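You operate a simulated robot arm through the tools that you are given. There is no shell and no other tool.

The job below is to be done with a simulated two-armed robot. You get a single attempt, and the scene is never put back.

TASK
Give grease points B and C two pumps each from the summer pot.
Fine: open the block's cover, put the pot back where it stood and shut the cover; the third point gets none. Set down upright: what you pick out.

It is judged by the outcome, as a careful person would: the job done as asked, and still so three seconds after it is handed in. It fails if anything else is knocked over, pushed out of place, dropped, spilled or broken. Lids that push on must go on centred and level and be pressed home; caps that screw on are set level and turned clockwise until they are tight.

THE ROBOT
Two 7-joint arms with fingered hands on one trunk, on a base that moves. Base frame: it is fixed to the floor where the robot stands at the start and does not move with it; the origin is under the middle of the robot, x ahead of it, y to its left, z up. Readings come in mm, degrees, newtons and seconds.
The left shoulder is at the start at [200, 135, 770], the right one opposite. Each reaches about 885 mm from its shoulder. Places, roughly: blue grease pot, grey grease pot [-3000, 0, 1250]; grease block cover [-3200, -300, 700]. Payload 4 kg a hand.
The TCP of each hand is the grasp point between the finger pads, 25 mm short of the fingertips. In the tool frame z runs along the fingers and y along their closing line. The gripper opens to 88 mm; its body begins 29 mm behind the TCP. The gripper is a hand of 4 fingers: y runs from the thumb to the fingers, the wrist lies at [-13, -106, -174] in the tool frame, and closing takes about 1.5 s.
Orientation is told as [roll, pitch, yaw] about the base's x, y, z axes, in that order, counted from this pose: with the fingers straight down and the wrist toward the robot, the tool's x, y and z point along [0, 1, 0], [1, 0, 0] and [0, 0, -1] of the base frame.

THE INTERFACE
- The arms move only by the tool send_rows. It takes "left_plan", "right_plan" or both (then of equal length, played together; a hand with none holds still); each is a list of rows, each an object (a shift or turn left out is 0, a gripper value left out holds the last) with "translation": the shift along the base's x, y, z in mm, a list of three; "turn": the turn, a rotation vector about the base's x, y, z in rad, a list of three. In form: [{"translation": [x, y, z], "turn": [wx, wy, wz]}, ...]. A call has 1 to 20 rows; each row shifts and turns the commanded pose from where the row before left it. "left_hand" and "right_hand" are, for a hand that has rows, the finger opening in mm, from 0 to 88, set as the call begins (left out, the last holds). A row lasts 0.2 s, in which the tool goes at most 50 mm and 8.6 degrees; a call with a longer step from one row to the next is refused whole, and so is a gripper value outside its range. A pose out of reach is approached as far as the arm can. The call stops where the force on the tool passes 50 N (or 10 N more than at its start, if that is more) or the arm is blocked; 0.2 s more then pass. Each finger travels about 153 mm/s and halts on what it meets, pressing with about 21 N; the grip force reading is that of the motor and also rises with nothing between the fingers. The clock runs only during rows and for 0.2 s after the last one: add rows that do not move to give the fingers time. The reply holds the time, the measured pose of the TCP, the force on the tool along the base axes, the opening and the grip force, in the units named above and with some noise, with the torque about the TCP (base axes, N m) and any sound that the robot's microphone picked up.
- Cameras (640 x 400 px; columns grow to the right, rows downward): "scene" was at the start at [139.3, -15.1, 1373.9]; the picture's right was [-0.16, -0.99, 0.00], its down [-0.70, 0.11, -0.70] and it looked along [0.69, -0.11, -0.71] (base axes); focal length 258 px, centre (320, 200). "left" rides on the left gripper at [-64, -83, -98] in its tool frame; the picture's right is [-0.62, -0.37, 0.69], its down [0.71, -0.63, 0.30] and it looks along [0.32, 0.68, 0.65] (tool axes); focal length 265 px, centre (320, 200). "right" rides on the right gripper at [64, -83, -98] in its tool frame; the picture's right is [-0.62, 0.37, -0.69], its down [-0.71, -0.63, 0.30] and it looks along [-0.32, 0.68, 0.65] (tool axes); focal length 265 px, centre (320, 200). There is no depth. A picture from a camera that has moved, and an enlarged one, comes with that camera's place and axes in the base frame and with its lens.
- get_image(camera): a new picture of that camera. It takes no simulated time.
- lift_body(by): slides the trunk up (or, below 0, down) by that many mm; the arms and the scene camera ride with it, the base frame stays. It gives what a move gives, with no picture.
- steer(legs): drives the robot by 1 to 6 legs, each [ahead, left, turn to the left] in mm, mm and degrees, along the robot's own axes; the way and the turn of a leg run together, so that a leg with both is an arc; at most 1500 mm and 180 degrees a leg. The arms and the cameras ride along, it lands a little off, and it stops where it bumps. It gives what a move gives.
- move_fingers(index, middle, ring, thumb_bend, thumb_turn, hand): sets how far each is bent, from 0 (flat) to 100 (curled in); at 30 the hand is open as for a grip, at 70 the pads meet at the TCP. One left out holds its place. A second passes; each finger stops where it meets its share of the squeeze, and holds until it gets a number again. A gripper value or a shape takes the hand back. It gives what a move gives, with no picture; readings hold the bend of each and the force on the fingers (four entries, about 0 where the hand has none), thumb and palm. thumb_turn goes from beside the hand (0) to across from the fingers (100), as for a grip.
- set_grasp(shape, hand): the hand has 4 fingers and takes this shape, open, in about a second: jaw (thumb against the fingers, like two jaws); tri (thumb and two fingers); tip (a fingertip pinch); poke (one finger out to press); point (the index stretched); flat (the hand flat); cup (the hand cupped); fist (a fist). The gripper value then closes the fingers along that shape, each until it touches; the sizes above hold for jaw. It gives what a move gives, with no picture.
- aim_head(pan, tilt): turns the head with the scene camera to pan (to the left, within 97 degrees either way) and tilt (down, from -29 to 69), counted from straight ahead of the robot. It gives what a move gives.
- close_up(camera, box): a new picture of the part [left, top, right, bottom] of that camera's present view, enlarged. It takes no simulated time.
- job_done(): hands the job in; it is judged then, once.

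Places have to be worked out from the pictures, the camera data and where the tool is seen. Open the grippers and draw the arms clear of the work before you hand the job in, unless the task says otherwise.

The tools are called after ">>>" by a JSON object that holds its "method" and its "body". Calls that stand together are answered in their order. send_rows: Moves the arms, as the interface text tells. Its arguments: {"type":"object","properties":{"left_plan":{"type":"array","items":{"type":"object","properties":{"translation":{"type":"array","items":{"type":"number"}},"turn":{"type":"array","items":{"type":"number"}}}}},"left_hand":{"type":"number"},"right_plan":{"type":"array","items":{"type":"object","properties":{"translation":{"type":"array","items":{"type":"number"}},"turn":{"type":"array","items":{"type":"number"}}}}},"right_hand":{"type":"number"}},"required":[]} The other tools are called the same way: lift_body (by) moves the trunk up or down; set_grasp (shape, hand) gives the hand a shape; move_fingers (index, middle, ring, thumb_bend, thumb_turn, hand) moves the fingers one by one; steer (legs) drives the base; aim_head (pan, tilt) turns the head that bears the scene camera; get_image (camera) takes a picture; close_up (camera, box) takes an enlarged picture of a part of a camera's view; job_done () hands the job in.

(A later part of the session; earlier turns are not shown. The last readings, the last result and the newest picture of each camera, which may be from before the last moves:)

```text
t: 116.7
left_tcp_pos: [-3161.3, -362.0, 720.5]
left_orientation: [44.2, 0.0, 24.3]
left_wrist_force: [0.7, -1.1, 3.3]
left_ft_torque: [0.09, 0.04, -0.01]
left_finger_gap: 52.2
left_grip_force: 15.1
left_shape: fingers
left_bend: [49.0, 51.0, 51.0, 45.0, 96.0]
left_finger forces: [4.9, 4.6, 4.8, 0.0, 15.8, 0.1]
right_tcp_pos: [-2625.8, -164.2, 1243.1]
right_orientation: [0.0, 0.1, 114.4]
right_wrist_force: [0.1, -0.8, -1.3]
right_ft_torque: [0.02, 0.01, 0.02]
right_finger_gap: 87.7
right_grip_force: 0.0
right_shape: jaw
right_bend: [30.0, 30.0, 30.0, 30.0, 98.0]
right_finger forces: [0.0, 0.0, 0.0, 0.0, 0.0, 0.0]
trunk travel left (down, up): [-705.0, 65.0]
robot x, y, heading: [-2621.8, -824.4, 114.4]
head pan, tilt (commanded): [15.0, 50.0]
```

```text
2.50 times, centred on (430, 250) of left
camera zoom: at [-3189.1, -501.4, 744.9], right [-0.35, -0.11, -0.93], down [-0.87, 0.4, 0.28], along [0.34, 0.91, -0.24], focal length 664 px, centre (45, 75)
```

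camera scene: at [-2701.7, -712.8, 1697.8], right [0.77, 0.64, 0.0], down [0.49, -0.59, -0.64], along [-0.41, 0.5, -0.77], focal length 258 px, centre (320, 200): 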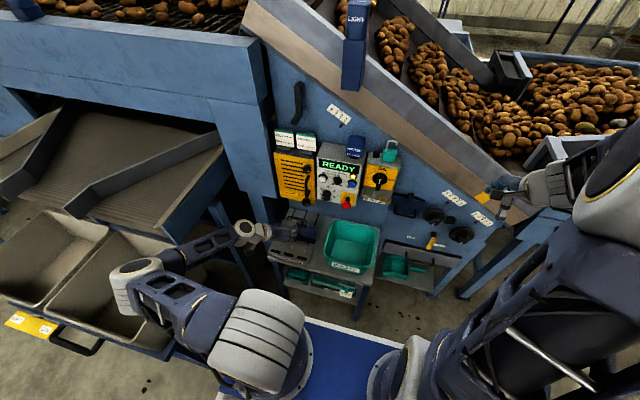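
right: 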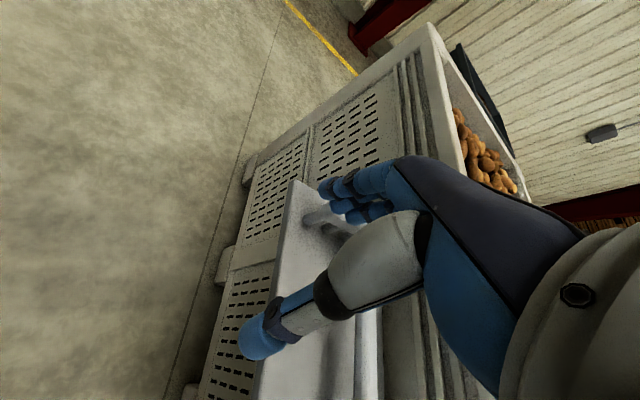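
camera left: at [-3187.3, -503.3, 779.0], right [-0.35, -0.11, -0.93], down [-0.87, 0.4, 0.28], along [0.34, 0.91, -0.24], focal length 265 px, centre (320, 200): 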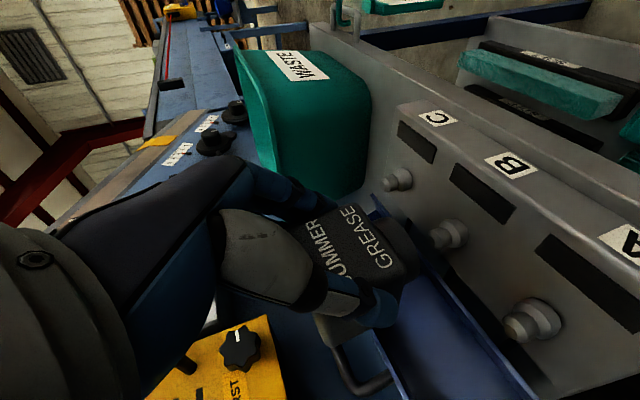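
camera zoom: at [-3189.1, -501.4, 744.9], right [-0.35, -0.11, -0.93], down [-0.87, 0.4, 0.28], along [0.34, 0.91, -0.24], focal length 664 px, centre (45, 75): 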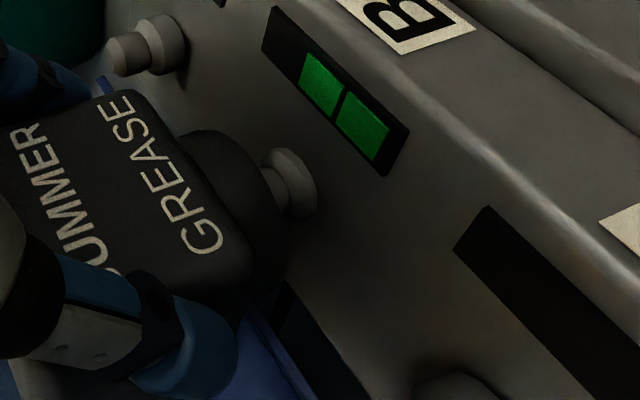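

Two segments are lit at B. I lift straight off, move 62 mm right over nipple C and check alignment before touching.

>>> {"method": "send_rows", "body": {"left_plan": [{"translation": [0, 0, 8]}, {"translation": [0, 0, 14]}, {"translation": [0, 0, 14]}, {"translation": [28.4, 12.9, 0]}, {"translation": [28.4, 12.9, 0]}, {"translation": [0, 0, -12]}]}}

>>> {"method": "get_image", "body": {"camera": "left"}}

>>> {"method": "close_up", "body": {"camera": "left", "box": [350, 150, 510, 310]}}

>>> {"method": "close_up", "body": {"camera": "scene", "box": [250, 190, 346, 250]}}

```text
t: 118.1
left_tcp_pos: [-3106.4, -336.3, 746.0]
left_orientation: [44.2, -0.2, 24.4]
left_wrist_force: [0.1, 0.0, -2.3]
left_ft_torque: [-0.07, -0.04, 0.02]
left_finger_gap: 52.3
left_grip_force: 14.3
left_shape: fingers
left_bend: [49.0, 52.0, 51.0, 45.0, 96.0]
left_finger forces: [5.5, 4.3, 3.7, 0.0, 14.9, 0.1]
right_tcp_pos: [-2627.4, -163.8, 1242.2]
right_orientation: [0.1, 0.0, 114.5]
right_wrist_force: [-0.9, 0.3, 0.2]
right_ft_torque: [0.01, 0.0, 0.01]
right_finger_gap: 87.8
right_grip_force: 0.1
right_shape: jaw
right_bend: [30.0, 30.0, 30.0, 30.0, 98.0]
right_finger forces: [0.0, 0.0, 0.1, 0.1, 0.0, 0.0]
trunk travel left (down, up): [-705.0, 65.0]
robot x, y, heading: [-2629.1, -827.5, 114.7]
head pan, tilt (commanded): [15.0, 50.0]
```

```text
taken
camera left: at [-3132.6, -474.5, 769.9], right [-0.35, -0.12, -0.93], down [-0.87, 0.4, 0.28], along [0.34, 0.91, -0.24], focal length 265 px, centre (320, 200)
```

left: 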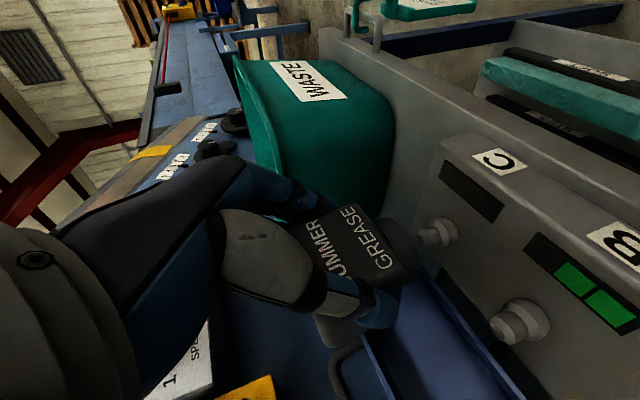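

```text
2.50 times, centred on (430, 230) of left
camera zoom: at [-3132.6, -474.5, 769.9], right [-0.35, -0.12, -0.93], down [-0.87, 0.4, 0.28], along [0.34, 0.91, -0.24], focal length 664 px, centre (45, 125)
```

zoom: 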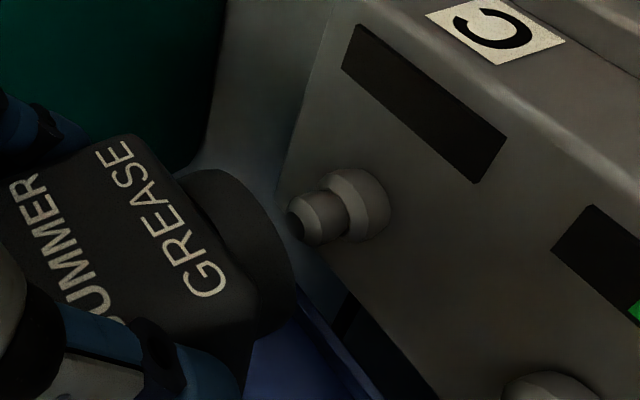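

```text
6.67 times, centred on (298, 220) of scene
camera zoom: at [-2701.8, -712.8, 1697.8], right [0.77, 0.64, 0.0], down [0.49, -0.59, -0.64], along [-0.41, 0.5, -0.77], focal length 1721 px, centre (467, 67)
```

zoom: 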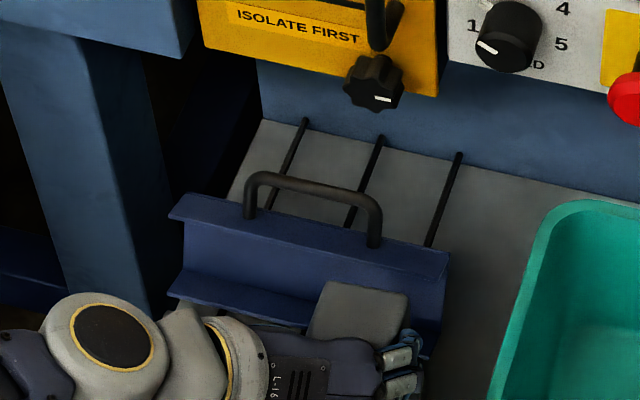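

Alignment at C is within ~1.5 mm; I nudge right about 1 mm and go down to just before contact.

>>> {"method": "send_rows", "body": {"left_plan": [{"translation": [1.3, 0.0, -8]}, {"translation": [0, 0, -8]}, {"translation": [0, 0, -4]}, {"translation": [0, 0, -3]}]}}

>>> {"method": "close_up", "body": {"camera": "left", "box": [350, 150, 510, 310]}}

```text
t: 119.1
left_tcp_pos: [-3102.8, -337.3, 723.5]
left_orientation: [44.4, -0.2, 24.3]
left_wrist_force: [1.1, -1.4, 3.1]
left_ft_torque: [0.03, 0.05, -0.02]
left_finger_gap: 52.1
left_grip_force: 15.0
left_shape: fingers
left_bend: [49.0, 52.0, 51.0, 45.0, 96.0]
left_finger forces: [5.2, 4.4, 4.6, 0.0, 15.6, 0.0]
right_tcp_pos: [-2626.2, -164.2, 1241.9]
right_orientation: [0.0, 0.0, 114.4]
right_wrist_force: [0.2, 1.0, -0.3]
right_ft_torque: [0.02, -0.01, 0.02]
right_finger_gap: 87.7
right_grip_force: 0.1
right_shape: jaw
right_bend: [30.0, 30.0, 30.0, 30.0, 98.0]
right_finger forces: [0.0, 0.0, 0.1, 0.1, 0.1, 0.1]
trunk travel left (down, up): [-705.0, 65.0]
robot x, y, heading: [-2626.4, -820.5, 114.7]
head pan, tilt (commanded): [15.0, 50.0]
```

```text
2.50 times, centred on (430, 230) of left
camera zoom: at [-3131.1, -475.3, 746.4], right [-0.35, -0.11, -0.93], down [-0.87, 0.4, 0.28], along [0.34, 0.91, -0.24], focal length 664 px, centre (45, 125)
```

zoom: 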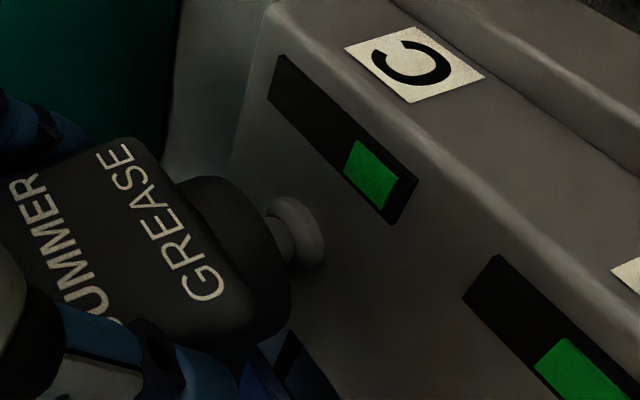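

C shows one pump already (contact ~5 N). I lift fully clear, then press once more.

>>> {"method": "send_rows", "body": {"left_plan": [{"translation": [0, 0, 5]}, {"translation": [0, 0, 6]}, {"translation": [0, 0, 4]}, {"translation": [0, 0, 0]}]}}

>>> {"method": "close_up", "body": {"camera": "left", "box": [350, 150, 510, 310]}}

>>> {"method": "send_rows", "body": {"left_plan": [{"translation": [0, 0, -5]}, {"translation": [0, 0, -5]}, {"translation": [0, 0, -3]}, {"translation": [0, 0, -2.5]}]}}

>>> {"method": "close_up", "body": {"camera": "left", "box": [350, 150, 510, 310]}}

```text
t: 120.1
left_tcp_pos: [-3103.7, -336.6, 737.0]
left_orientation: [44.3, 0.0, 24.4]
left_wrist_force: [-0.7, -0.5, -2.0]
left_ft_torque: [-0.07, -0.04, 0.03]
left_finger_gap: 52.2
left_grip_force: 13.8
left_shape: fingers
left_bend: [49.0, 52.0, 51.0, 45.0, 96.0]
left_finger forces: [5.5, 4.2, 3.7, 0.0, 14.8, 0.0]
right_tcp_pos: [-2626.8, -164.4, 1242.4]
right_orientation: [0.0, 0.0, 114.4]
right_wrist_force: [-0.2, -0.2, 0.5]
right_ft_torque: [-0.02, 0.0, 0.0]
right_finger_gap: 87.7
right_grip_force: 0.0
right_shape: jaw
right_bend: [30.0, 30.0, 30.0, 30.0, 98.0]
right_finger forces: [0.0, 0.0, 0.0, 0.1, 0.0, 0.1]
trunk travel left (down, up): [-705.0, 65.0]
robot x, y, heading: [-2624.3, -826.0, 114.6]
head pan, tilt (commanded): [15.0, 50.0]
```

```text
2.50 times, centred on (430, 230) of left
camera zoom: at [-3130.9, -475.1, 761.1], right [-0.35, -0.12, -0.93], down [-0.87, 0.4, 0.28], along [0.34, 0.91, -0.24], focal length 664 px, centre (45, 125)
```

zoom: 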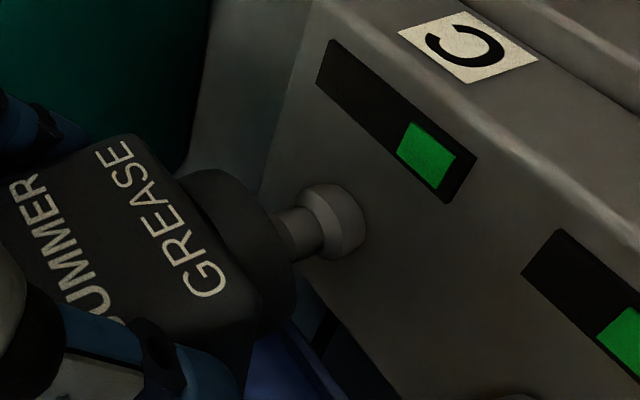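

```text
t: 121.1
left_tcp_pos: [-3103.2, -336.8, 721.0]
left_orientation: [44.3, -0.1, 24.4]
left_wrist_force: [1.0, -0.6, 3.3]
left_ft_torque: [0.06, -0.01, -0.02]
left_finger_gap: 52.1
left_grip_force: 14.8
left_shape: fingers
left_bend: [49.0, 52.0, 51.0, 45.0, 96.0]
left_finger forces: [5.1, 4.5, 4.5, 0.0, 15.6, 0.0]
right_tcp_pos: [-2626.2, -165.0, 1243.7]
right_orientation: [0.0, 0.0, 114.4]
right_wrist_force: [-0.2, 0.7, -0.3]
right_ft_torque: [0.01, 0.01, -0.01]
right_finger_gap: 87.7
right_grip_force: 0.1
right_shape: jaw
right_bend: [30.0, 30.0, 30.0, 30.0, 98.0]
right_finger forces: [0.0, 0.1, 0.0, 0.0, 0.0, 0.1]
trunk travel left (down, up): [-705.0, 65.0]
robot x, y, heading: [-2628.5, -823.7, 114.5]
head pan, tilt (commanded): [15.0, 50.0]
```

```text
2.50 times, centred on (430, 230) of left
camera zoom: at [-3131.1, -475.0, 745.7], right [-0.35, -0.11, -0.93], down [-0.87, 0.4, 0.28], along [0.34, 0.91, -0.24], focal length 664 px, centre (45, 125)
```

zoom: 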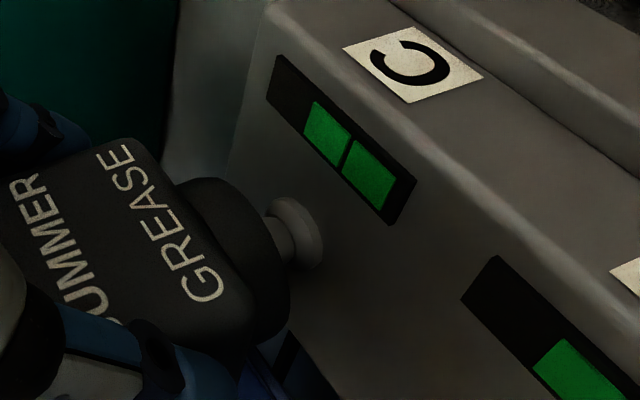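

C shows two pumps, A none. I lift off, go straight up in front of the panel to pot-shelf height.

>>> {"method": "send_rows", "body": {"left_plan": [{"translation": [0, 0, 8]}, {"translation": [0, 0, 20]}, {"translation": [0, 0, 40]}, {"translation": [0, 0, 40]}, {"translation": [0, 0, 40]}, {"translation": [0, 0, 40]}, {"translation": [0, 0, 40]}, {"translation": [0, 0, 40]}, {"translation": [0, 0, 40]}, {"translation": [0, 0, 40]}, {"translation": [0, 0, 40]}, {"translation": [0, 0, 42]}, {"translation": [0, 0, 40]}]}}

>>> {"method": "close_up", "body": {"camera": "scene", "box": [250, 195, 346, 255]}}

>>> {"method": "get_image", "body": {"camera": "scene"}}

```text
t: 123.9
left_tcp_pos: [-3101.5, -337.3, 1191.1]
left_orientation: [44.3, -0.2, 24.3]
left_wrist_force: [-0.9, 0.2, -1.3]
left_ft_torque: [-0.1, -0.01, 0.03]
left_finger_gap: 51.8
left_grip_force: 13.2
left_shape: fingers
left_bend: [49.0, 52.0, 52.0, 45.0, 96.0]
left_finger forces: [5.3, 4.0, 3.4, 0.0, 14.1, 0.0]
right_tcp_pos: [-2627.0, -163.7, 1242.4]
right_orientation: [0.0, -0.1, 114.3]
right_wrist_force: [-0.1, 0.0, 0.3]
right_ft_torque: [-0.01, 0.0, -0.03]
right_finger_gap: 87.8
right_grip_force: 0.0
right_shape: jaw
right_bend: [30.0, 30.0, 30.0, 30.0, 98.0]
right_finger forces: [0.0, 0.0, 0.1, 0.0, 0.1, 0.0]
trunk travel left (down, up): [-705.0, 65.0]
robot x, y, heading: [-2628.7, -823.8, 114.5]
head pan, tilt (commanded): [15.0, 50.0]
```

```text
6.67 times, centred on (298, 225) of scene
camera zoom: at [-2701.9, -712.6, 1697.7], right [0.77, 0.64, 0.0], down [0.49, -0.59, -0.64], along [-0.41, 0.5, -0.77], focal length 1721 px, centre (467, 33)
```

zoom: 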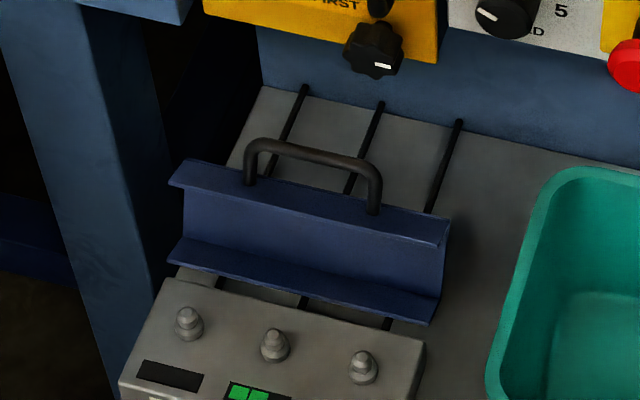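

```text
taken
camera scene: at [-2701.9, -712.6, 1697.7], right [0.77, 0.64, 0.0], down [0.49, -0.59, -0.64], along [-0.41, 0.5, -0.77], focal length 258 px, centre (320, 200)
```

scene: 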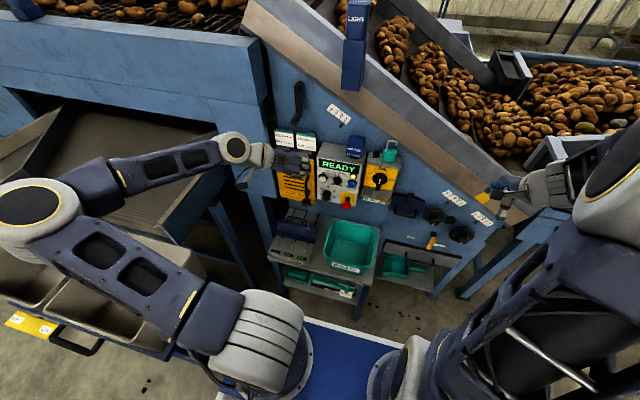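

Pot still firmly held, block unchanged with two green segments at B (and C). I move over to the front of the pot's spot and then forward above it.

>>> {"method": "send_rows", "body": {"left_plan": [{"translation": [4.6, 30.7, 0]}, {"translation": [4.6, 30.7, 0]}, {"translation": [4.6, 30.8, 0]}, {"translation": [-11.4, 25.5, -1]}, {"translation": [-11.4, 25.5, -1]}, {"translation": [-11.4, 25.5, -1]}]}}

>>> {"method": "get_image", "body": {"camera": "left"}}

>>> {"method": "close_up", "body": {"camera": "scene", "box": [280, 90, 376, 150]}}

```text
t: 125.3
left_tcp_pos: [-3122.7, -167.6, 1189.4]
left_orientation: [44.4, -0.1, 24.4]
left_wrist_force: [-0.2, -0.7, -2.5]
left_ft_torque: [-0.08, -0.09, 0.01]
left_finger_gap: 51.8
left_grip_force: 13.9
left_shape: fingers
left_bend: [49.0, 52.0, 52.0, 45.0, 96.0]
left_finger forces: [5.3, 4.0, 3.5, 0.0, 14.0, 0.0]
right_tcp_pos: [-2626.0, -164.2, 1242.7]
right_orientation: [0.0, 0.1, 114.5]
right_wrist_force: [-0.1, -0.3, -0.8]
right_ft_torque: [0.03, 0.01, 0.0]
right_finger_gap: 87.5
right_grip_force: 0.1
right_shape: jaw
right_bend: [30.0, 30.0, 30.0, 30.0, 98.0]
right_finger forces: [0.0, 0.0, 0.1, 0.0, 0.0, 0.1]
trunk travel left (down, up): [-705.0, 65.0]
robot x, y, heading: [-2626.7, -825.3, 114.8]
head pan, tilt (commanded): [15.0, 50.0]
```

```text
taken
camera left: at [-3150.3, -306.9, 1213.5], right [-0.35, -0.12, -0.93], down [-0.87, 0.4, 0.28], along [0.34, 0.91, -0.24], focal length 265 px, centre (320, 200)
```

left: 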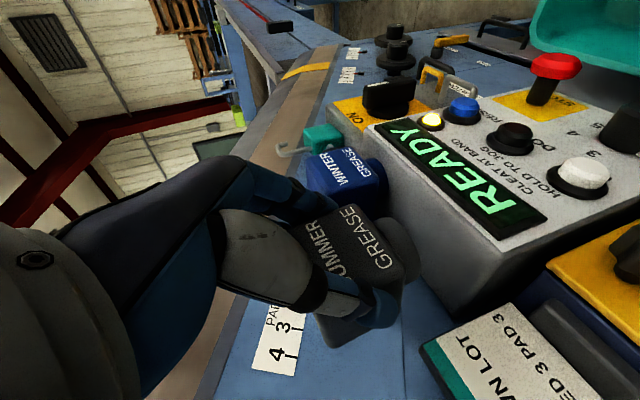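

```text
6.67 times, centred on (328, 120) of scene
camera zoom: at [-2701.7, -713.0, 1697.8], right [0.77, 0.64, 0.0], down [0.49, -0.59, -0.64], along [-0.41, 0.5, -0.77], focal length 1721 px, centre (267, 733)
```

zoom: 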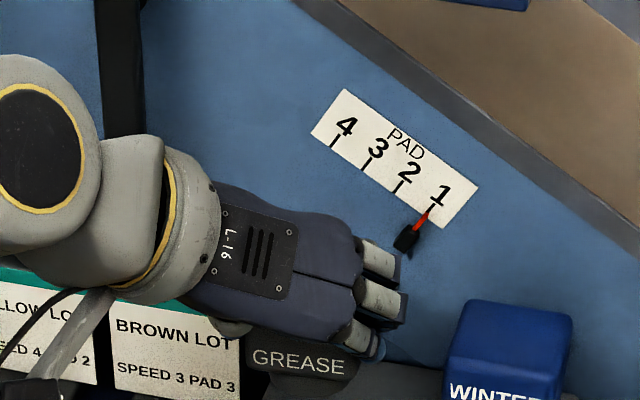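

Path is clear. I move the last ~27 mm forward above the spot and lower to about 8 mm above the shelf.

>>> {"method": "send_rows", "body": {"left_plan": [{"translation": [-5.2, 12.3, 0]}, {"translation": [-5.2, 12.3, 0]}, {"translation": [0, 0, -15]}, {"translation": [0, 0, -15]}, {"translation": [0, 0, -8]}]}}

>>> {"method": "get_image", "body": {"camera": "left"}}

>>> {"method": "close_up", "body": {"camera": "scene", "box": [280, 100, 376, 160]}}

```text
t: 126.5
left_tcp_pos: [-3133.7, -144.3, 1150.5]
left_orientation: [44.3, -0.1, 24.3]
left_wrist_force: [-0.9, -0.2, -1.9]
left_ft_torque: [-0.07, -0.07, 0.03]
left_finger_gap: 52.0
left_grip_force: 13.7
left_shape: fingers
left_bend: [49.0, 52.0, 52.0, 45.0, 96.0]
left_finger forces: [5.4, 4.0, 3.5, 0.0, 13.9, 0.0]
right_tcp_pos: [-2626.3, -165.2, 1243.5]
right_orientation: [0.0, 0.1, 114.4]
right_wrist_force: [0.1, 0.2, 0.5]
right_ft_torque: [0.02, 0.02, -0.03]
right_finger_gap: 87.9
right_grip_force: 0.2
right_shape: jaw
right_bend: [30.0, 30.0, 30.0, 30.0, 98.0]
right_finger forces: [0.0, 0.1, 0.0, 0.0, 0.1, 0.0]
trunk travel left (down, up): [-705.0, 65.0]
robot x, y, heading: [-2626.0, -821.6, 114.3]
head pan, tilt (commanded): [15.0, 50.0]
```

```text
taken
camera left: at [-3161.2, -282.4, 1174.6], right [-0.35, -0.12, -0.93], down [-0.87, 0.4, 0.28], along [0.34, 0.91, -0.24], focal length 265 px, centre (320, 200)
```

left: 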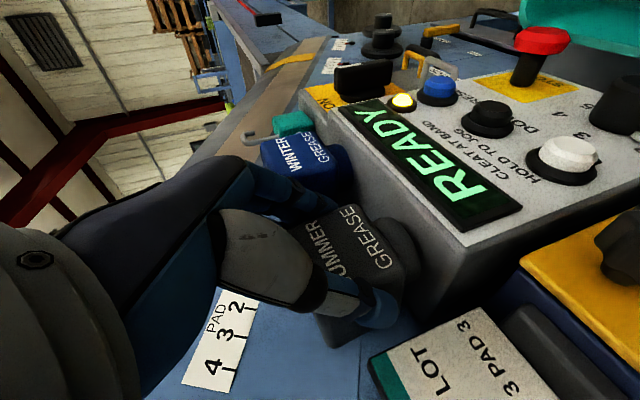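

```text
6.67 times, centred on (328, 130) of scene
camera zoom: at [-2701.7, -712.7, 1697.8], right [0.77, 0.64, 0.0], down [0.49, -0.59, -0.64], along [-0.41, 0.5, -0.77], focal length 1721 px, centre (267, 667)
```

zoom: 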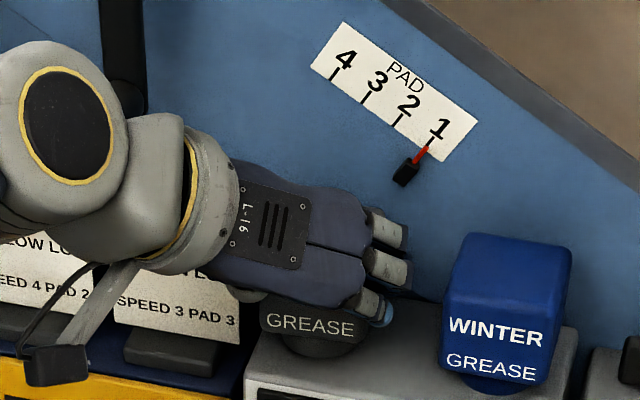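

The label nearly matches its original place in the picture. I nudge 1.5 mm right and lower gently until it touches.

>>> {"method": "send_rows", "body": {"left_plan": [{"translation": [1.4, 0.6, -3]}, {"translation": [0, 0, -3]}]}}

>>> {"method": "send_rows", "body": {"left_plan": [{"translation": [0, 0, -1.5]}]}}

```text
t: 127.1
left_tcp_pos: [-3131.7, -142.6, 1144.4]
left_orientation: [44.4, -0.1, 24.3]
left_wrist_force: [0.4, -0.9, 1.5]
left_ft_torque: [0.03, 0.05, 0.01]
left_finger_gap: 51.7
left_grip_force: 14.2
left_shape: fingers
left_bend: [49.0, 52.0, 52.0, 45.0, 96.0]
left_finger forces: [4.9, 4.1, 4.4, 0.1, 14.8, 0.0]
right_tcp_pos: [-2626.0, -163.5, 1242.7]
right_orientation: [0.1, 0.0, 114.3]
right_wrist_force: [0.4, 0.4, -0.6]
right_ft_torque: [0.02, 0.0, -0.03]
right_finger_gap: 87.7
right_grip_force: 0.0
right_shape: jaw
right_bend: [30.0, 30.0, 30.0, 30.0, 98.0]
right_finger forces: [0.0, 0.0, 0.0, 0.0, 0.0, 0.0]
trunk travel left (down, up): [-705.0, 65.0]
robot x, y, heading: [-2627.9, -822.9, 114.5]
head pan, tilt (commanded): [15.0, 50.0]
```

```text
t: 127.5
left_tcp_pos: [-3131.5, -141.5, 1142.4]
left_orientation: [44.3, -0.1, 24.3]
left_wrist_force: [-0.3, -1.0, 3.4]
left_ft_torque: [0.08, 0.1, 0.01]
left_finger_gap: 51.5
left_grip_force: 14.3
left_shape: fingers
left_bend: [50.0, 52.0, 51.0, 45.0, 96.0]
left_finger forces: [4.6, 4.1, 4.6, 0.1, 15.3, 0.0]
right_tcp_pos: [-2626.4, -165.5, 1242.3]
right_orientation: [0.0, 0.0, 114.4]
right_wrist_force: [0.8, -1.0, -0.3]
right_ft_torque: [0.01, -0.01, -0.02]
right_finger_gap: 87.6
right_grip_force: 0.0
right_shape: jaw
right_bend: [30.0, 30.0, 30.0, 30.0, 98.0]
right_finger forces: [0.0, 0.0, 0.1, 0.0, 0.1, 0.1]
trunk travel left (down, up): [-705.0, 65.0]
robot x, y, heading: [-2624.2, -827.1, 114.3]
head pan, tilt (commanded): [15.0, 50.0]
```

The pot rests on the shelf (~5 N). I open thumb and fingers evenly.

>>> {"method": "move_fingers", "body": {"hand": "left", "index": 37, "middle": 37, "ring": 37, "thumb_bend": 35}}

>>> {"method": "get_image", "body": {"camera": "left"}}

>>> {"method": "close_up", "body": {"camera": "scene", "box": [280, 100, 376, 160]}}

```text
t: 128.5
left_tcp_pos: [-3132.2, -142.1, 1141.6]
left_orientation: [44.4, -0.2, 24.3]
left_wrist_force: [0.2, 0.2, 0.4]
left_ft_torque: [0.02, -0.02, -0.02]
left_finger_gap: 71.7
left_grip_force: 0.1
left_shape: fingers
left_bend: [37.0, 37.0, 37.0, 35.0, 96.0]
left_finger forces: [0.0, 0.0, 0.1, 0.0, 0.1, 0.0]
right_tcp_pos: [-2626.8, -163.5, 1243.4]
right_orientation: [0.0, 0.1, 114.3]
right_wrist_force: [-0.1, 0.5, 0.5]
right_ft_torque: [0.01, 0.02, -0.01]
right_finger_gap: 87.7
right_grip_force: 0.1
right_shape: jaw
right_bend: [30.0, 30.0, 30.0, 30.0, 98.0]
right_finger forces: [0.0, 0.0, 0.1, 0.0, 0.0, 0.0]
trunk travel left (down, up): [-705.0, 65.0]
robot x, y, heading: [-2625.4, -827.7, 114.7]
head pan, tilt (commanded): [15.0, 50.0]
```

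```text
taken
camera left: at [-3159.8, -281.0, 1167.0], right [-0.35, -0.12, -0.93], down [-0.87, 0.4, 0.28], along [0.34, 0.91, -0.24], focal length 265 px, centre (320, 200)
```

left: 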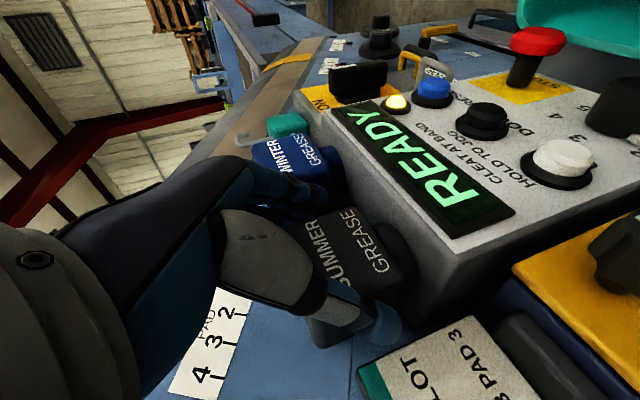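

```text
6.67 times, centred on (328, 130) of scene
camera zoom: at [-2701.7, -712.8, 1697.7], right [0.77, 0.64, 0.0], down [0.49, -0.59, -0.64], along [-0.41, 0.5, -0.77], focal length 1721 px, centre (267, 667)
```

zoom: 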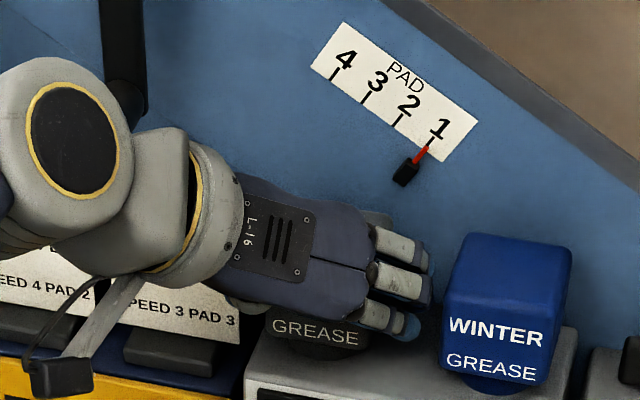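

The pot label is back exactly where it was in the picture. I withdraw the hand along its approach direction.

>>> {"method": "send_rows", "body": {"left_plan": [{"translation": [4.2, -9.3, 10]}, {"translation": [6.3, -14, 15.7]}, {"translation": [6.3, -14, 15.7]}, {"translation": [6.3, -14, 15.7]}, {"translation": [6.3, -14, 15.7]}, {"translation": [6.3, -14, 15.7]}]}}

>>> {"method": "get_image", "body": {"camera": "left"}}

>>> {"method": "close_up", "body": {"camera": "scene", "box": [260, 90, 388, 170]}}

```text
t: 129.9
left_tcp_pos: [-3096.7, -221.6, 1231.0]
left_orientation: [44.2, -0.1, 24.3]
left_wrist_force: [-0.1, -0.1, 0.8]
left_ft_torque: [-0.03, -0.02, -0.04]
left_finger_gap: 71.7
left_grip_force: 0.0
left_shape: fingers
left_bend: [37.0, 37.0, 37.0, 35.0, 96.0]
left_finger forces: [0.0, 0.0, 0.1, 0.1, 0.0, 0.0]
right_tcp_pos: [-2626.1, -165.3, 1243.5]
right_orientation: [0.0, 0.0, 114.5]
right_wrist_force: [-0.1, -0.3, 0.3]
right_ft_torque: [-0.03, 0.02, -0.01]
right_finger_gap: 87.6
right_grip_force: 0.0
right_shape: jaw
right_bend: [30.0, 30.0, 30.0, 30.0, 98.0]
right_finger forces: [0.0, 0.1, 0.1, 0.1, 0.0, 0.0]
trunk travel left (down, up): [-705.0, 65.0]
robot x, y, heading: [-2630.0, -824.6, 114.6]
head pan, tilt (commanded): [15.0, 50.0]
```

```text
taken
camera left: at [-3124.7, -360.5, 1255.5], right [-0.35, -0.12, -0.93], down [-0.87, 0.4, 0.28], along [0.34, 0.91, -0.24], focal length 265 px, centre (320, 200)
```

left: 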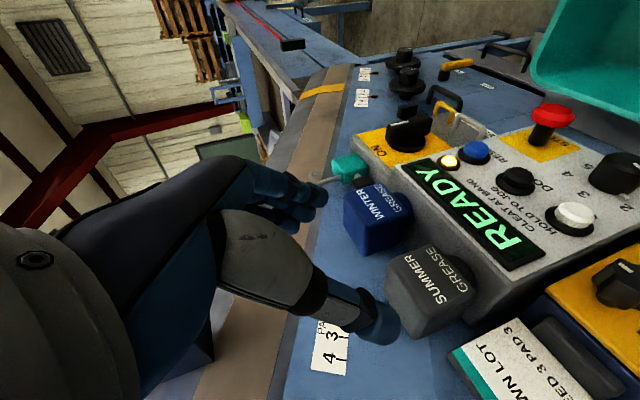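

```text
5.00 times, centred on (324, 130) of scene
camera zoom: at [-2701.8, -712.5, 1697.7], right [0.77, 0.64, 0.0], down [0.49, -0.59, -0.64], along [-0.41, 0.5, -0.77], focal length 1291 px, centre (300, 550)
```

zoom: 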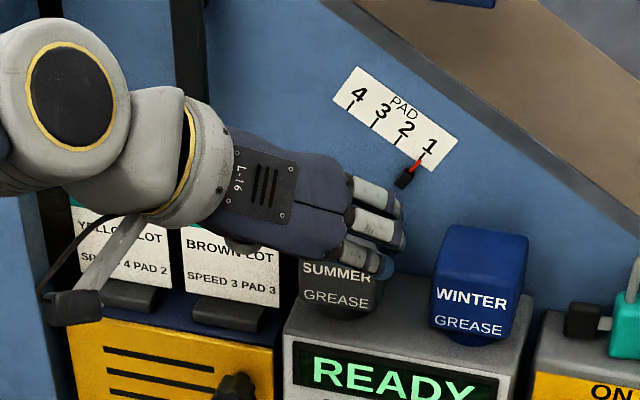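

The pot is upright in its original spot. Next is closing the cover the same way it was opened: I back the base off 100 mm to the earlier position, then raise and re-orient the hand.

>>> {"method": "steer", "body": {"legs": [[-100, 0, 0]]}}

>>> {"method": "send_rows", "body": {"left_plan": [{"translation": [-10, -14, 14], "turn": [-0.1193, -0.0539, 0]}, {"translation": [-18, -17, 14], "turn": [-0.1193, -0.0539, 0]}, {"translation": [-18, -17, 14], "turn": [-0.1193, -0.0539, 0]}, {"translation": [-18, -17, 14], "turn": [-0.1193, -0.0539, 0]}, {"translation": [-18, -17, 14], "turn": [-0.1193, -0.0539, 0]}, {"translation": [-18, -17, 5], "turn": [-0.1193, -0.0539, 0]}, {"turn": [0, 0, 0.1425]}, {"turn": [0, 0, 0.1425]}, {"turn": [0, 0, 0.1425]}, {"turn": [0, 0, 0.1425]}, {"turn": [0, 0, 0.1425]}, {"turn": [0, 0, 0.1425]}, {"turn": [0, 0, 0.1425]}, {"turn": [0, 0, 0.1425]}, {"turn": [0, 0, 0.1425]}, {"turn": [0, 0, 0.1425]}, {"turn": [0, 0, 0.1425]}, {"turn": [0.1273, 0.0575, 0]}]}}

>>> {"method": "get_image", "body": {"camera": "scene"}}

```text
t: 131.0
left_tcp_pos: [-3055.8, -313.5, 1230.6]
left_orientation: [44.4, -0.1, 24.5]
left_wrist_force: [1.3, -0.5, -0.4]
left_ft_torque: [-0.02, -0.01, -0.02]
left_finger_gap: 72.1
left_grip_force: 0.0
left_shape: fingers
left_bend: [37.0, 37.0, 37.0, 35.0, 96.0]
left_finger forces: [0.0, 0.0, 0.0, 0.0, 0.0, 0.0]
right_tcp_pos: [-2584.7, -255.2, 1243.0]
right_orientation: [0.0, 0.0, 114.5]
right_wrist_force: [-0.7, -0.3, -0.3]
right_ft_torque: [-0.03, 0.01, -0.01]
right_finger_gap: 87.9
right_grip_force: 0.1
right_shape: jaw
right_bend: [30.0, 30.0, 30.0, 30.0, 98.0]
right_finger forces: [0.1, 0.0, 0.1, 0.1, 0.1, 0.0]
trunk travel left (down, up): [-705.0, 65.0]
robot x, y, heading: [-2586.3, -914.9, 114.6]
head pan, tilt (commanded): [15.0, 50.0]
```

```text
t: 134.8
left_tcp_pos: [-3156.4, -411.7, 1306.3]
left_orientation: [-0.8, -8.1, 114.2]
left_wrist_force: [0.8, 1.0, 0.1]
left_ft_torque: [-0.01, -0.02, -0.04]
left_finger_gap: 71.6
left_grip_force: 0.1
left_shape: fingers
left_bend: [37.0, 37.0, 37.0, 35.0, 96.0]
left_finger forces: [0.0, 0.0, 0.0, 0.0, 0.1, 0.0]
right_tcp_pos: [-2585.2, -255.9, 1243.0]
right_orientation: [0.0, -0.1, 114.4]
right_wrist_force: [-0.9, 0.5, 0.1]
right_ft_torque: [-0.02, 0.01, 0.04]
right_finger_gap: 87.6
right_grip_force: 0.1
right_shape: jaw
right_bend: [30.0, 30.0, 30.0, 30.0, 98.0]
right_finger forces: [0.1, 0.0, 0.0, 0.0, 0.0, 0.0]
trunk travel left (down, up): [-705.0, 65.0]
robot x, y, heading: [-2586.6, -918.4, 114.3]
head pan, tilt (commanded): [15.0, 50.0]
```

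```text
taken
camera scene: at [-2660.2, -803.8, 1697.7], right [0.77, 0.64, 0.0], down [0.49, -0.59, -0.64], along [-0.41, 0.5, -0.77], focal length 258 px, centre (320, 200)
```

scene: 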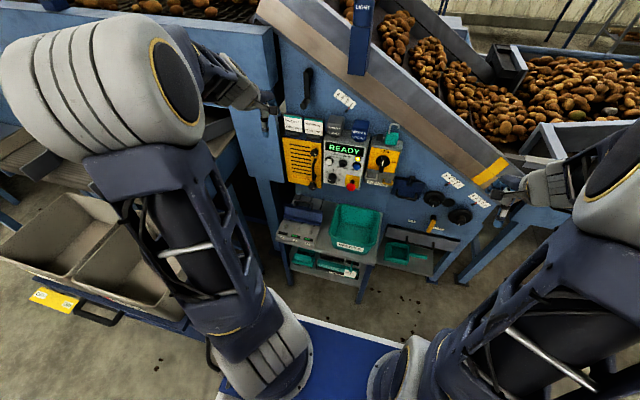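

Hand is back to the earlier orientation (tilt 8°). I check the open block and the indicator windows with the head camera.

>>> {"method": "close_up", "body": {"camera": "scene", "box": [256, 185, 352, 245]}}

>>> {"method": "close_up", "body": {"camera": "scene", "box": [276, 105, 404, 185]}}

>>> {"method": "move_fingers", "body": {"hand": "left", "index": 5, "middle": 99, "ring": 99, "thumb_bend": 78, "thumb_turn": 100}}

```text
6.67 times, centred on (304, 215) of scene
camera zoom: at [-2660.2, -803.8, 1697.7], right [0.77, 0.64, 0.0], down [0.49, -0.59, -0.64], along [-0.41, 0.5, -0.77], focal length 1721 px, centre (427, 100)
```

zoom: 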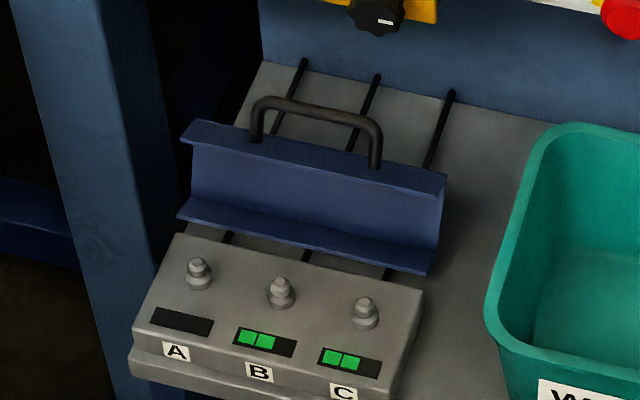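

```text
5.00 times, centred on (340, 145) of scene
camera zoom: at [-2660.2, -803.8, 1697.7], right [0.77, 0.64, 0.0], down [0.49, -0.59, -0.64], along [-0.41, 0.5, -0.77], focal length 1291 px, centre (220, 475)
```

zoom: 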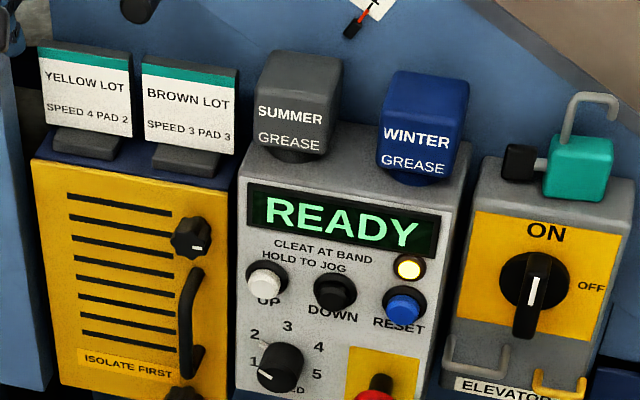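

```text
t: 135.8
left_tcp_pos: [-3156.0, -412.5, 1306.3]
left_orientation: [-0.7, -7.9, 114.3]
left_wrist_force: [-0.3, 0.0, 0.0]
left_ft_torque: [0.02, 0.0, 0.03]
left_finger_gap: 57.2
left_grip_force: 0.0
left_shape: fingers
left_bend: [5.0, 99.0, 99.0, 78.0, 100.0]
left_finger forces: [0.1, 0.0, 0.0, 0.0, 0.1, 0.0]
right_tcp_pos: [-2585.5, -255.2, 1243.9]
right_orientation: [0.0, 0.1, 114.5]
right_wrist_force: [-0.1, 0.1, -0.1]
right_ft_torque: [0.01, 0.01, 0.01]
right_finger_gap: 87.6
right_grip_force: 0.0
right_shape: jaw
right_bend: [30.0, 30.0, 30.0, 30.0, 98.0]
right_finger forces: [0.0, 0.1, 0.0, 0.0, 0.0, 0.1]
trunk travel left (down, up): [-705.0, 65.0]
robot x, y, heading: [-2584.7, -916.6, 114.5]
head pan, tilt (commanded): [15.0, 50.0]
```

Windows: A none, B two, C two; both pots in place. Now I move the hand down along the reverse of the earlier retreat path toward the lid handle.

>>> {"method": "send_rows", "body": {"left_plan": [{"translation": [-1, 0, -44]}, {"translation": [-1, 0, -44]}, {"translation": [-1, 0, -44]}, {"translation": [-1, 0, -44]}, {"translation": [-1, 0, -44]}, {"translation": [-1, 0, -44]}, {"translation": [0, 0, -44]}, {"translation": [0, 0, -44]}, {"translation": [8, 10, -40]}, {"translation": [2, 9, -45]}, {"translation": [-13.7, 30.4, -20]}, {"translation": [-13.7, 30.4, -20]}, {"translation": [-13.7, 30.4, -20]}]}}

>>> {"method": "get_image", "body": {"camera": "left"}}

```text
t: 138.6
left_tcp_pos: [-3191.3, -300.6, 806.8]
left_orientation: [-0.7, -8.0, 114.3]
left_wrist_force: [-0.3, 0.6, -0.1]
left_ft_torque: [-0.03, 0.02, 0.02]
left_finger_gap: 57.0
left_grip_force: 0.1
left_shape: fingers
left_bend: [5.0, 99.0, 99.0, 78.0, 100.0]
left_finger forces: [0.1, 0.0, 0.0, 0.0, 0.1, 0.0]
right_tcp_pos: [-2585.7, -255.9, 1243.4]
right_orientation: [0.0, 0.1, 114.6]
right_wrist_force: [0.1, 0.0, 1.1]
right_ft_torque: [0.01, 0.0, 0.05]
right_finger_gap: 87.5
right_grip_force: 0.0
right_shape: jaw
right_bend: [30.0, 30.0, 30.0, 30.0, 98.0]
right_finger forces: [0.1, 0.0, 0.0, 0.0, 0.0, 0.0]
trunk travel left (down, up): [-705.0, 65.0]
robot x, y, heading: [-2587.8, -914.9, 114.7]
head pan, tilt (commanded): [15.0, 50.0]
```

```text
taken
camera left: at [-3094.3, -362.9, 892.1], right [0.68, 0.01, -0.73], down [-0.41, -0.82, -0.4], along [-0.6, 0.57, -0.56], focal length 265 px, centre (320, 200)
```

left: 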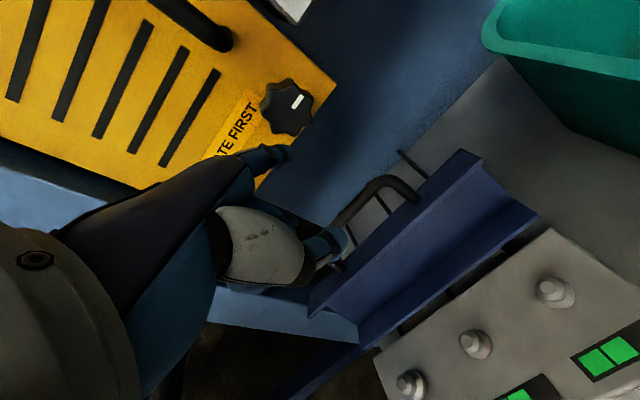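

The view matches the earlier retreat pose. I retrace the last steps so the thumb slips back under the bar and the index sits behind it.

>>> {"method": "send_rows", "body": {"left_plan": [{"translation": [-5.5, 3.6, -18]}, {"translation": [-3, 6.5, -15]}, {"translation": [-3, 6.5, -12]}, {"translation": [-2, 4.5, -10]}]}}

>>> {"method": "get_image", "body": {"camera": "left"}}

```text
t: 139.6
left_tcp_pos: [-3206.6, -281.7, 754.5]
left_orientation: [-0.7, -8.1, 114.2]
left_wrist_force: [0.2, -0.1, 0.1]
left_ft_torque: [-0.01, -0.04, -0.02]
left_finger_gap: 56.9
left_grip_force: 0.0
left_shape: fingers
left_bend: [5.0, 99.0, 99.0, 78.0, 100.0]
left_finger forces: [0.0, 0.1, 0.0, 0.1, 0.0, 0.1]
right_tcp_pos: [-2586.1, -254.5, 1242.8]
right_orientation: [0.0, 0.0, 114.6]
right_wrist_force: [0.6, 0.4, 0.1]
right_ft_torque: [0.0, 0.02, 0.03]
right_finger_gap: 87.6
right_grip_force: 0.2
right_shape: jaw
right_bend: [30.0, 30.0, 30.0, 30.0, 98.0]
right_finger forces: [0.1, 0.1, 0.0, 0.1, 0.1, 0.0]
trunk travel left (down, up): [-705.0, 65.0]
robot x, y, heading: [-2583.9, -915.5, 114.6]
head pan, tilt (commanded): [15.0, 50.0]
```

```text
taken
camera left: at [-3108.5, -341.7, 839.2], right [0.68, 0.01, -0.73], down [-0.41, -0.82, -0.4], along [-0.6, 0.57, -0.56], focal length 265 px, centre (320, 200)
```

left: 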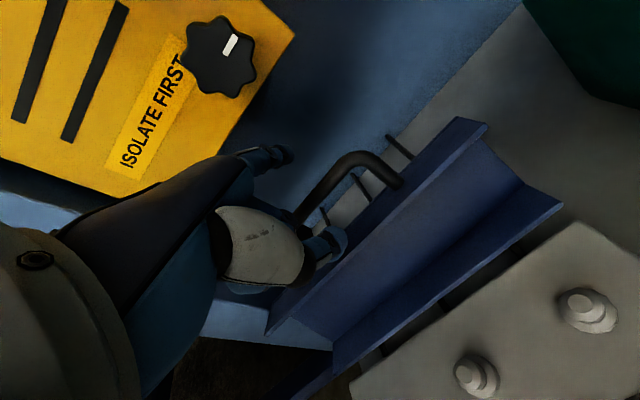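

Matches the earlier view. I take the last two small steps and then close index and thumb on the bar.

>>> {"method": "send_rows", "body": {"left_plan": [{"translation": [-1.5, 5.0, -6]}, {"translation": [-1.0, 5.0, -6]}]}}

>>> {"method": "move_fingers", "body": {"hand": "left", "index": 55, "thumb_bend": 98}}

>>> {"method": "get_image", "body": {"camera": "left"}}

```text
t: 140.2
left_tcp_pos: [-3208.1, -270.5, 742.7]
left_orientation: [-0.8, -8.0, 114.3]
left_wrist_force: [1.2, -1.1, 1.5]
left_ft_torque: [0.02, -0.01, 0.0]
left_finger_gap: 57.2
left_grip_force: 1.0
left_shape: fingers
left_bend: [5.0, 99.0, 99.0, 78.0, 100.0]
left_finger forces: [0.0, 1.5, 0.1, 0.0, 0.1, 0.0]
right_tcp_pos: [-2585.7, -254.2, 1243.5]
right_orientation: [0.0, 0.0, 114.6]
right_wrist_force: [-0.1, 0.5, -0.2]
right_ft_torque: [-0.02, 0.0, -0.01]
right_finger_gap: 87.7
right_grip_force: 0.0
right_shape: jaw
right_bend: [30.0, 30.0, 30.0, 30.0, 98.0]
right_finger forces: [0.0, 0.1, 0.1, 0.0, 0.0, 0.0]
trunk travel left (down, up): [-705.0, 65.0]
robot x, y, heading: [-2584.6, -913.5, 114.7]
head pan, tilt (commanded): [15.0, 50.0]
```

```text
t: 141.2
left_tcp_pos: [-3208.0, -270.9, 742.5]
left_orientation: [-0.8, -7.9, 114.2]
left_wrist_force: [0.1, -4.3, -7.3]
left_ft_torque: [-0.15, 0.0, 0.09]
left_finger_gap: 12.2
left_grip_force: 12.9
left_shape: fingers
left_bend: [38.0, 99.0, 99.0, 90.0, 100.0]
left_finger forces: [9.7, 4.3, 0.0, 0.0, 11.8, 0.0]
right_tcp_pos: [-2584.7, -255.8, 1241.9]
right_orientation: [0.0, 0.0, 114.5]
right_wrist_force: [-1.0, 1.2, 0.5]
right_ft_torque: [0.01, 0.02, 0.0]
right_finger_gap: 87.6
right_grip_force: 0.0
right_shape: jaw
right_bend: [30.0, 30.0, 30.0, 30.0, 98.0]
right_finger forces: [0.0, 0.0, 0.1, 0.0, 0.1, 0.0]
trunk travel left (down, up): [-705.0, 65.0]
robot x, y, heading: [-2586.5, -913.8, 114.5]
head pan, tilt (commanded): [15.0, 50.0]
```

```text
taken
camera left: at [-3110.4, -332.9, 827.1], right [0.68, 0.01, -0.73], down [-0.41, -0.82, -0.4], along [-0.6, 0.57, -0.56], focal length 265 px, centre (320, 200)
```

left: 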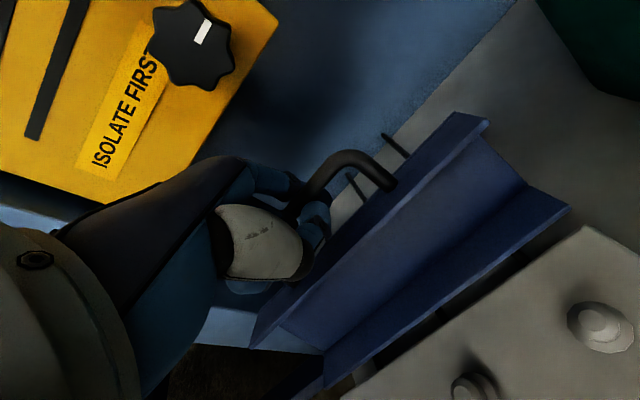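

Captured again (index 10 N, thumb 12 N). I pull the lid back along the reversed arc toward vertical.

>>> {"method": "send_rows", "body": {"left_plan": [{"translation": [2.8, -7.0, 4.5]}, {"translation": [3.1, -7.5, 3.6]}, {"translation": [4.1, -9.1, 3.0]}, {"translation": [4.1, -9.1, 2.2]}]}}

>>> {"method": "get_image", "body": {"camera": "left"}}

```text
t: 142.2
left_tcp_pos: [-3194.4, -304.9, 755.8]
left_orientation: [-0.8, -8.1, 114.1]
left_wrist_force: [1.3, 1.3, -7.2]
left_ft_torque: [-0.12, 0.03, 0.05]
left_finger_gap: 11.1
left_grip_force: 11.7
left_shape: fingers
left_bend: [39.0, 99.0, 99.0, 89.0, 100.0]
left_finger forces: [8.5, 3.5, 0.1, 0.1, 10.7, 0.0]
right_tcp_pos: [-2585.8, -255.8, 1242.5]
right_orientation: [0.0, 0.0, 114.5]
right_wrist_force: [0.7, -0.1, -0.2]
right_ft_torque: [-0.02, 0.0, 0.0]
right_finger_gap: 87.7
right_grip_force: 0.0
right_shape: jaw
right_bend: [30.0, 30.0, 30.0, 30.0, 98.0]
right_finger forces: [0.0, 0.0, 0.0, 0.0, 0.0, 0.0]
trunk travel left (down, up): [-705.0, 65.0]
robot x, y, heading: [-2584.0, -917.0, 114.6]
head pan, tilt (commanded): [15.0, 50.0]
```

```text
taken
camera left: at [-3096.4, -366.0, 841.2], right [0.68, 0.01, -0.73], down [-0.41, -0.82, -0.4], along [-0.6, 0.57, -0.56], focal length 265 px, centre (320, 200)
```

left: 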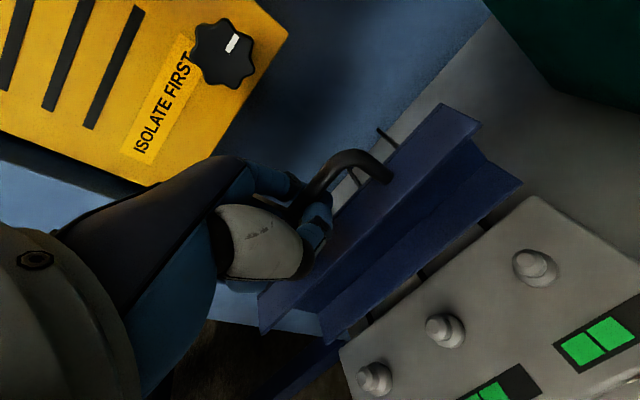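

The lid follows nicely. I continue over the top and start the descent.

>>> {"method": "send_rows", "body": {"left_plan": [{"translation": [5.0, -11.6, 1.2]}, {"translation": [5.1, -11.7, 0.6]}, {"translation": [5.1, -10.9, -2.5]}]}}

>>> {"method": "get_image", "body": {"camera": "left"}}

```text
t: 143.0
left_tcp_pos: [-3180.2, -338.4, 756.1]
left_orientation: [-0.8, -8.0, 114.3]
left_wrist_force: [1.6, 1.1, -2.6]
left_ft_torque: [0.0, 0.07, 0.0]
left_finger_gap: 10.5
left_grip_force: 11.6
left_shape: fingers
left_bend: [39.0, 99.0, 99.0, 89.0, 100.0]
left_finger forces: [9.5, 4.0, 0.1, 0.0, 9.6, 0.0]
right_tcp_pos: [-2585.2, -254.3, 1242.6]
right_orientation: [0.0, 0.0, 114.5]
right_wrist_force: [-0.2, -0.1, -0.4]
right_ft_torque: [-0.02, 0.01, -0.01]
right_finger_gap: 87.7
right_grip_force: 0.0
right_shape: jaw
right_bend: [30.0, 30.0, 30.0, 30.0, 98.0]
right_finger forces: [0.0, 0.0, 0.0, 0.0, 0.0, 0.0]
trunk travel left (down, up): [-705.0, 65.0]
robot x, y, heading: [-2585.4, -917.7, 114.7]
head pan, tilt (commanded): [15.0, 50.0]
```

```text
taken
camera left: at [-3081.9, -400.0, 840.9], right [0.68, 0.01, -0.73], down [-0.41, -0.82, -0.4], along [-0.6, 0.57, -0.55], focal length 265 px, centre (320, 200)
```

left: 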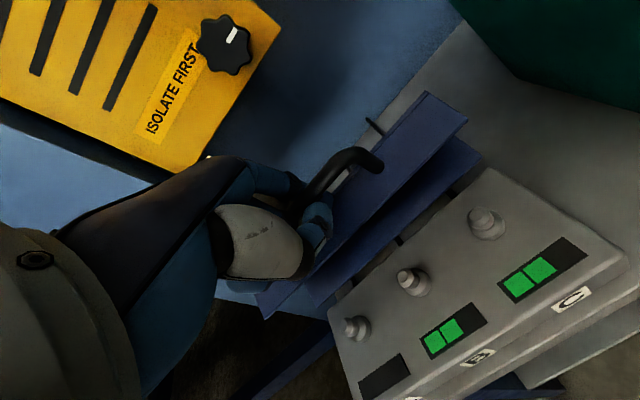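

Lid is at ~75°. I continue lowering along the arc to ~50°.

>>> {"method": "send_rows", "body": {"left_plan": [{"translation": [5.9, -13.1, -2.0]}, {"translation": [4.9, -10.8, -5.5]}, {"translation": [4.6, -10.1, -7.2]}]}}

>>> {"method": "get_image", "body": {"camera": "left"}}

```text
t: 143.8
left_tcp_pos: [-3165.3, -371.3, 740.1]
left_orientation: [-0.8, -8.1, 114.2]
left_wrist_force: [4.1, -1.9, 3.3]
left_ft_torque: [0.11, 0.19, 0.05]
left_finger_gap: 10.5
left_grip_force: 13.3
left_shape: fingers
left_bend: [39.0, 99.0, 99.0, 88.0, 100.0]
left_finger forces: [7.8, 8.4, 0.0, 0.0, 10.3, 0.0]
right_tcp_pos: [-2585.0, -256.2, 1242.8]
right_orientation: [0.0, 0.0, 114.5]
right_wrist_force: [-0.1, -0.4, -0.3]
right_ft_torque: [0.0, -0.02, 0.03]
right_finger_gap: 87.8
right_grip_force: 0.0
right_shape: jaw
right_bend: [30.0, 30.0, 30.0, 30.0, 98.0]
right_finger forces: [0.0, 0.0, 0.0, 0.1, 0.0, 0.0]
trunk travel left (down, up): [-705.0, 65.0]
robot x, y, heading: [-2587.5, -918.6, 114.7]
head pan, tilt (commanded): [15.0, 50.0]
```

```text
taken
camera left: at [-3067.5, -433.6, 826.7], right [0.68, 0.01, -0.73], down [-0.41, -0.82, -0.4], along [-0.6, 0.57, -0.56], focal length 265 px, centre (320, 200)
```

left: 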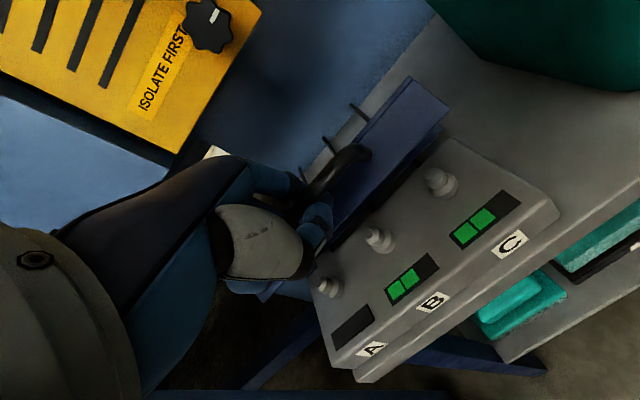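

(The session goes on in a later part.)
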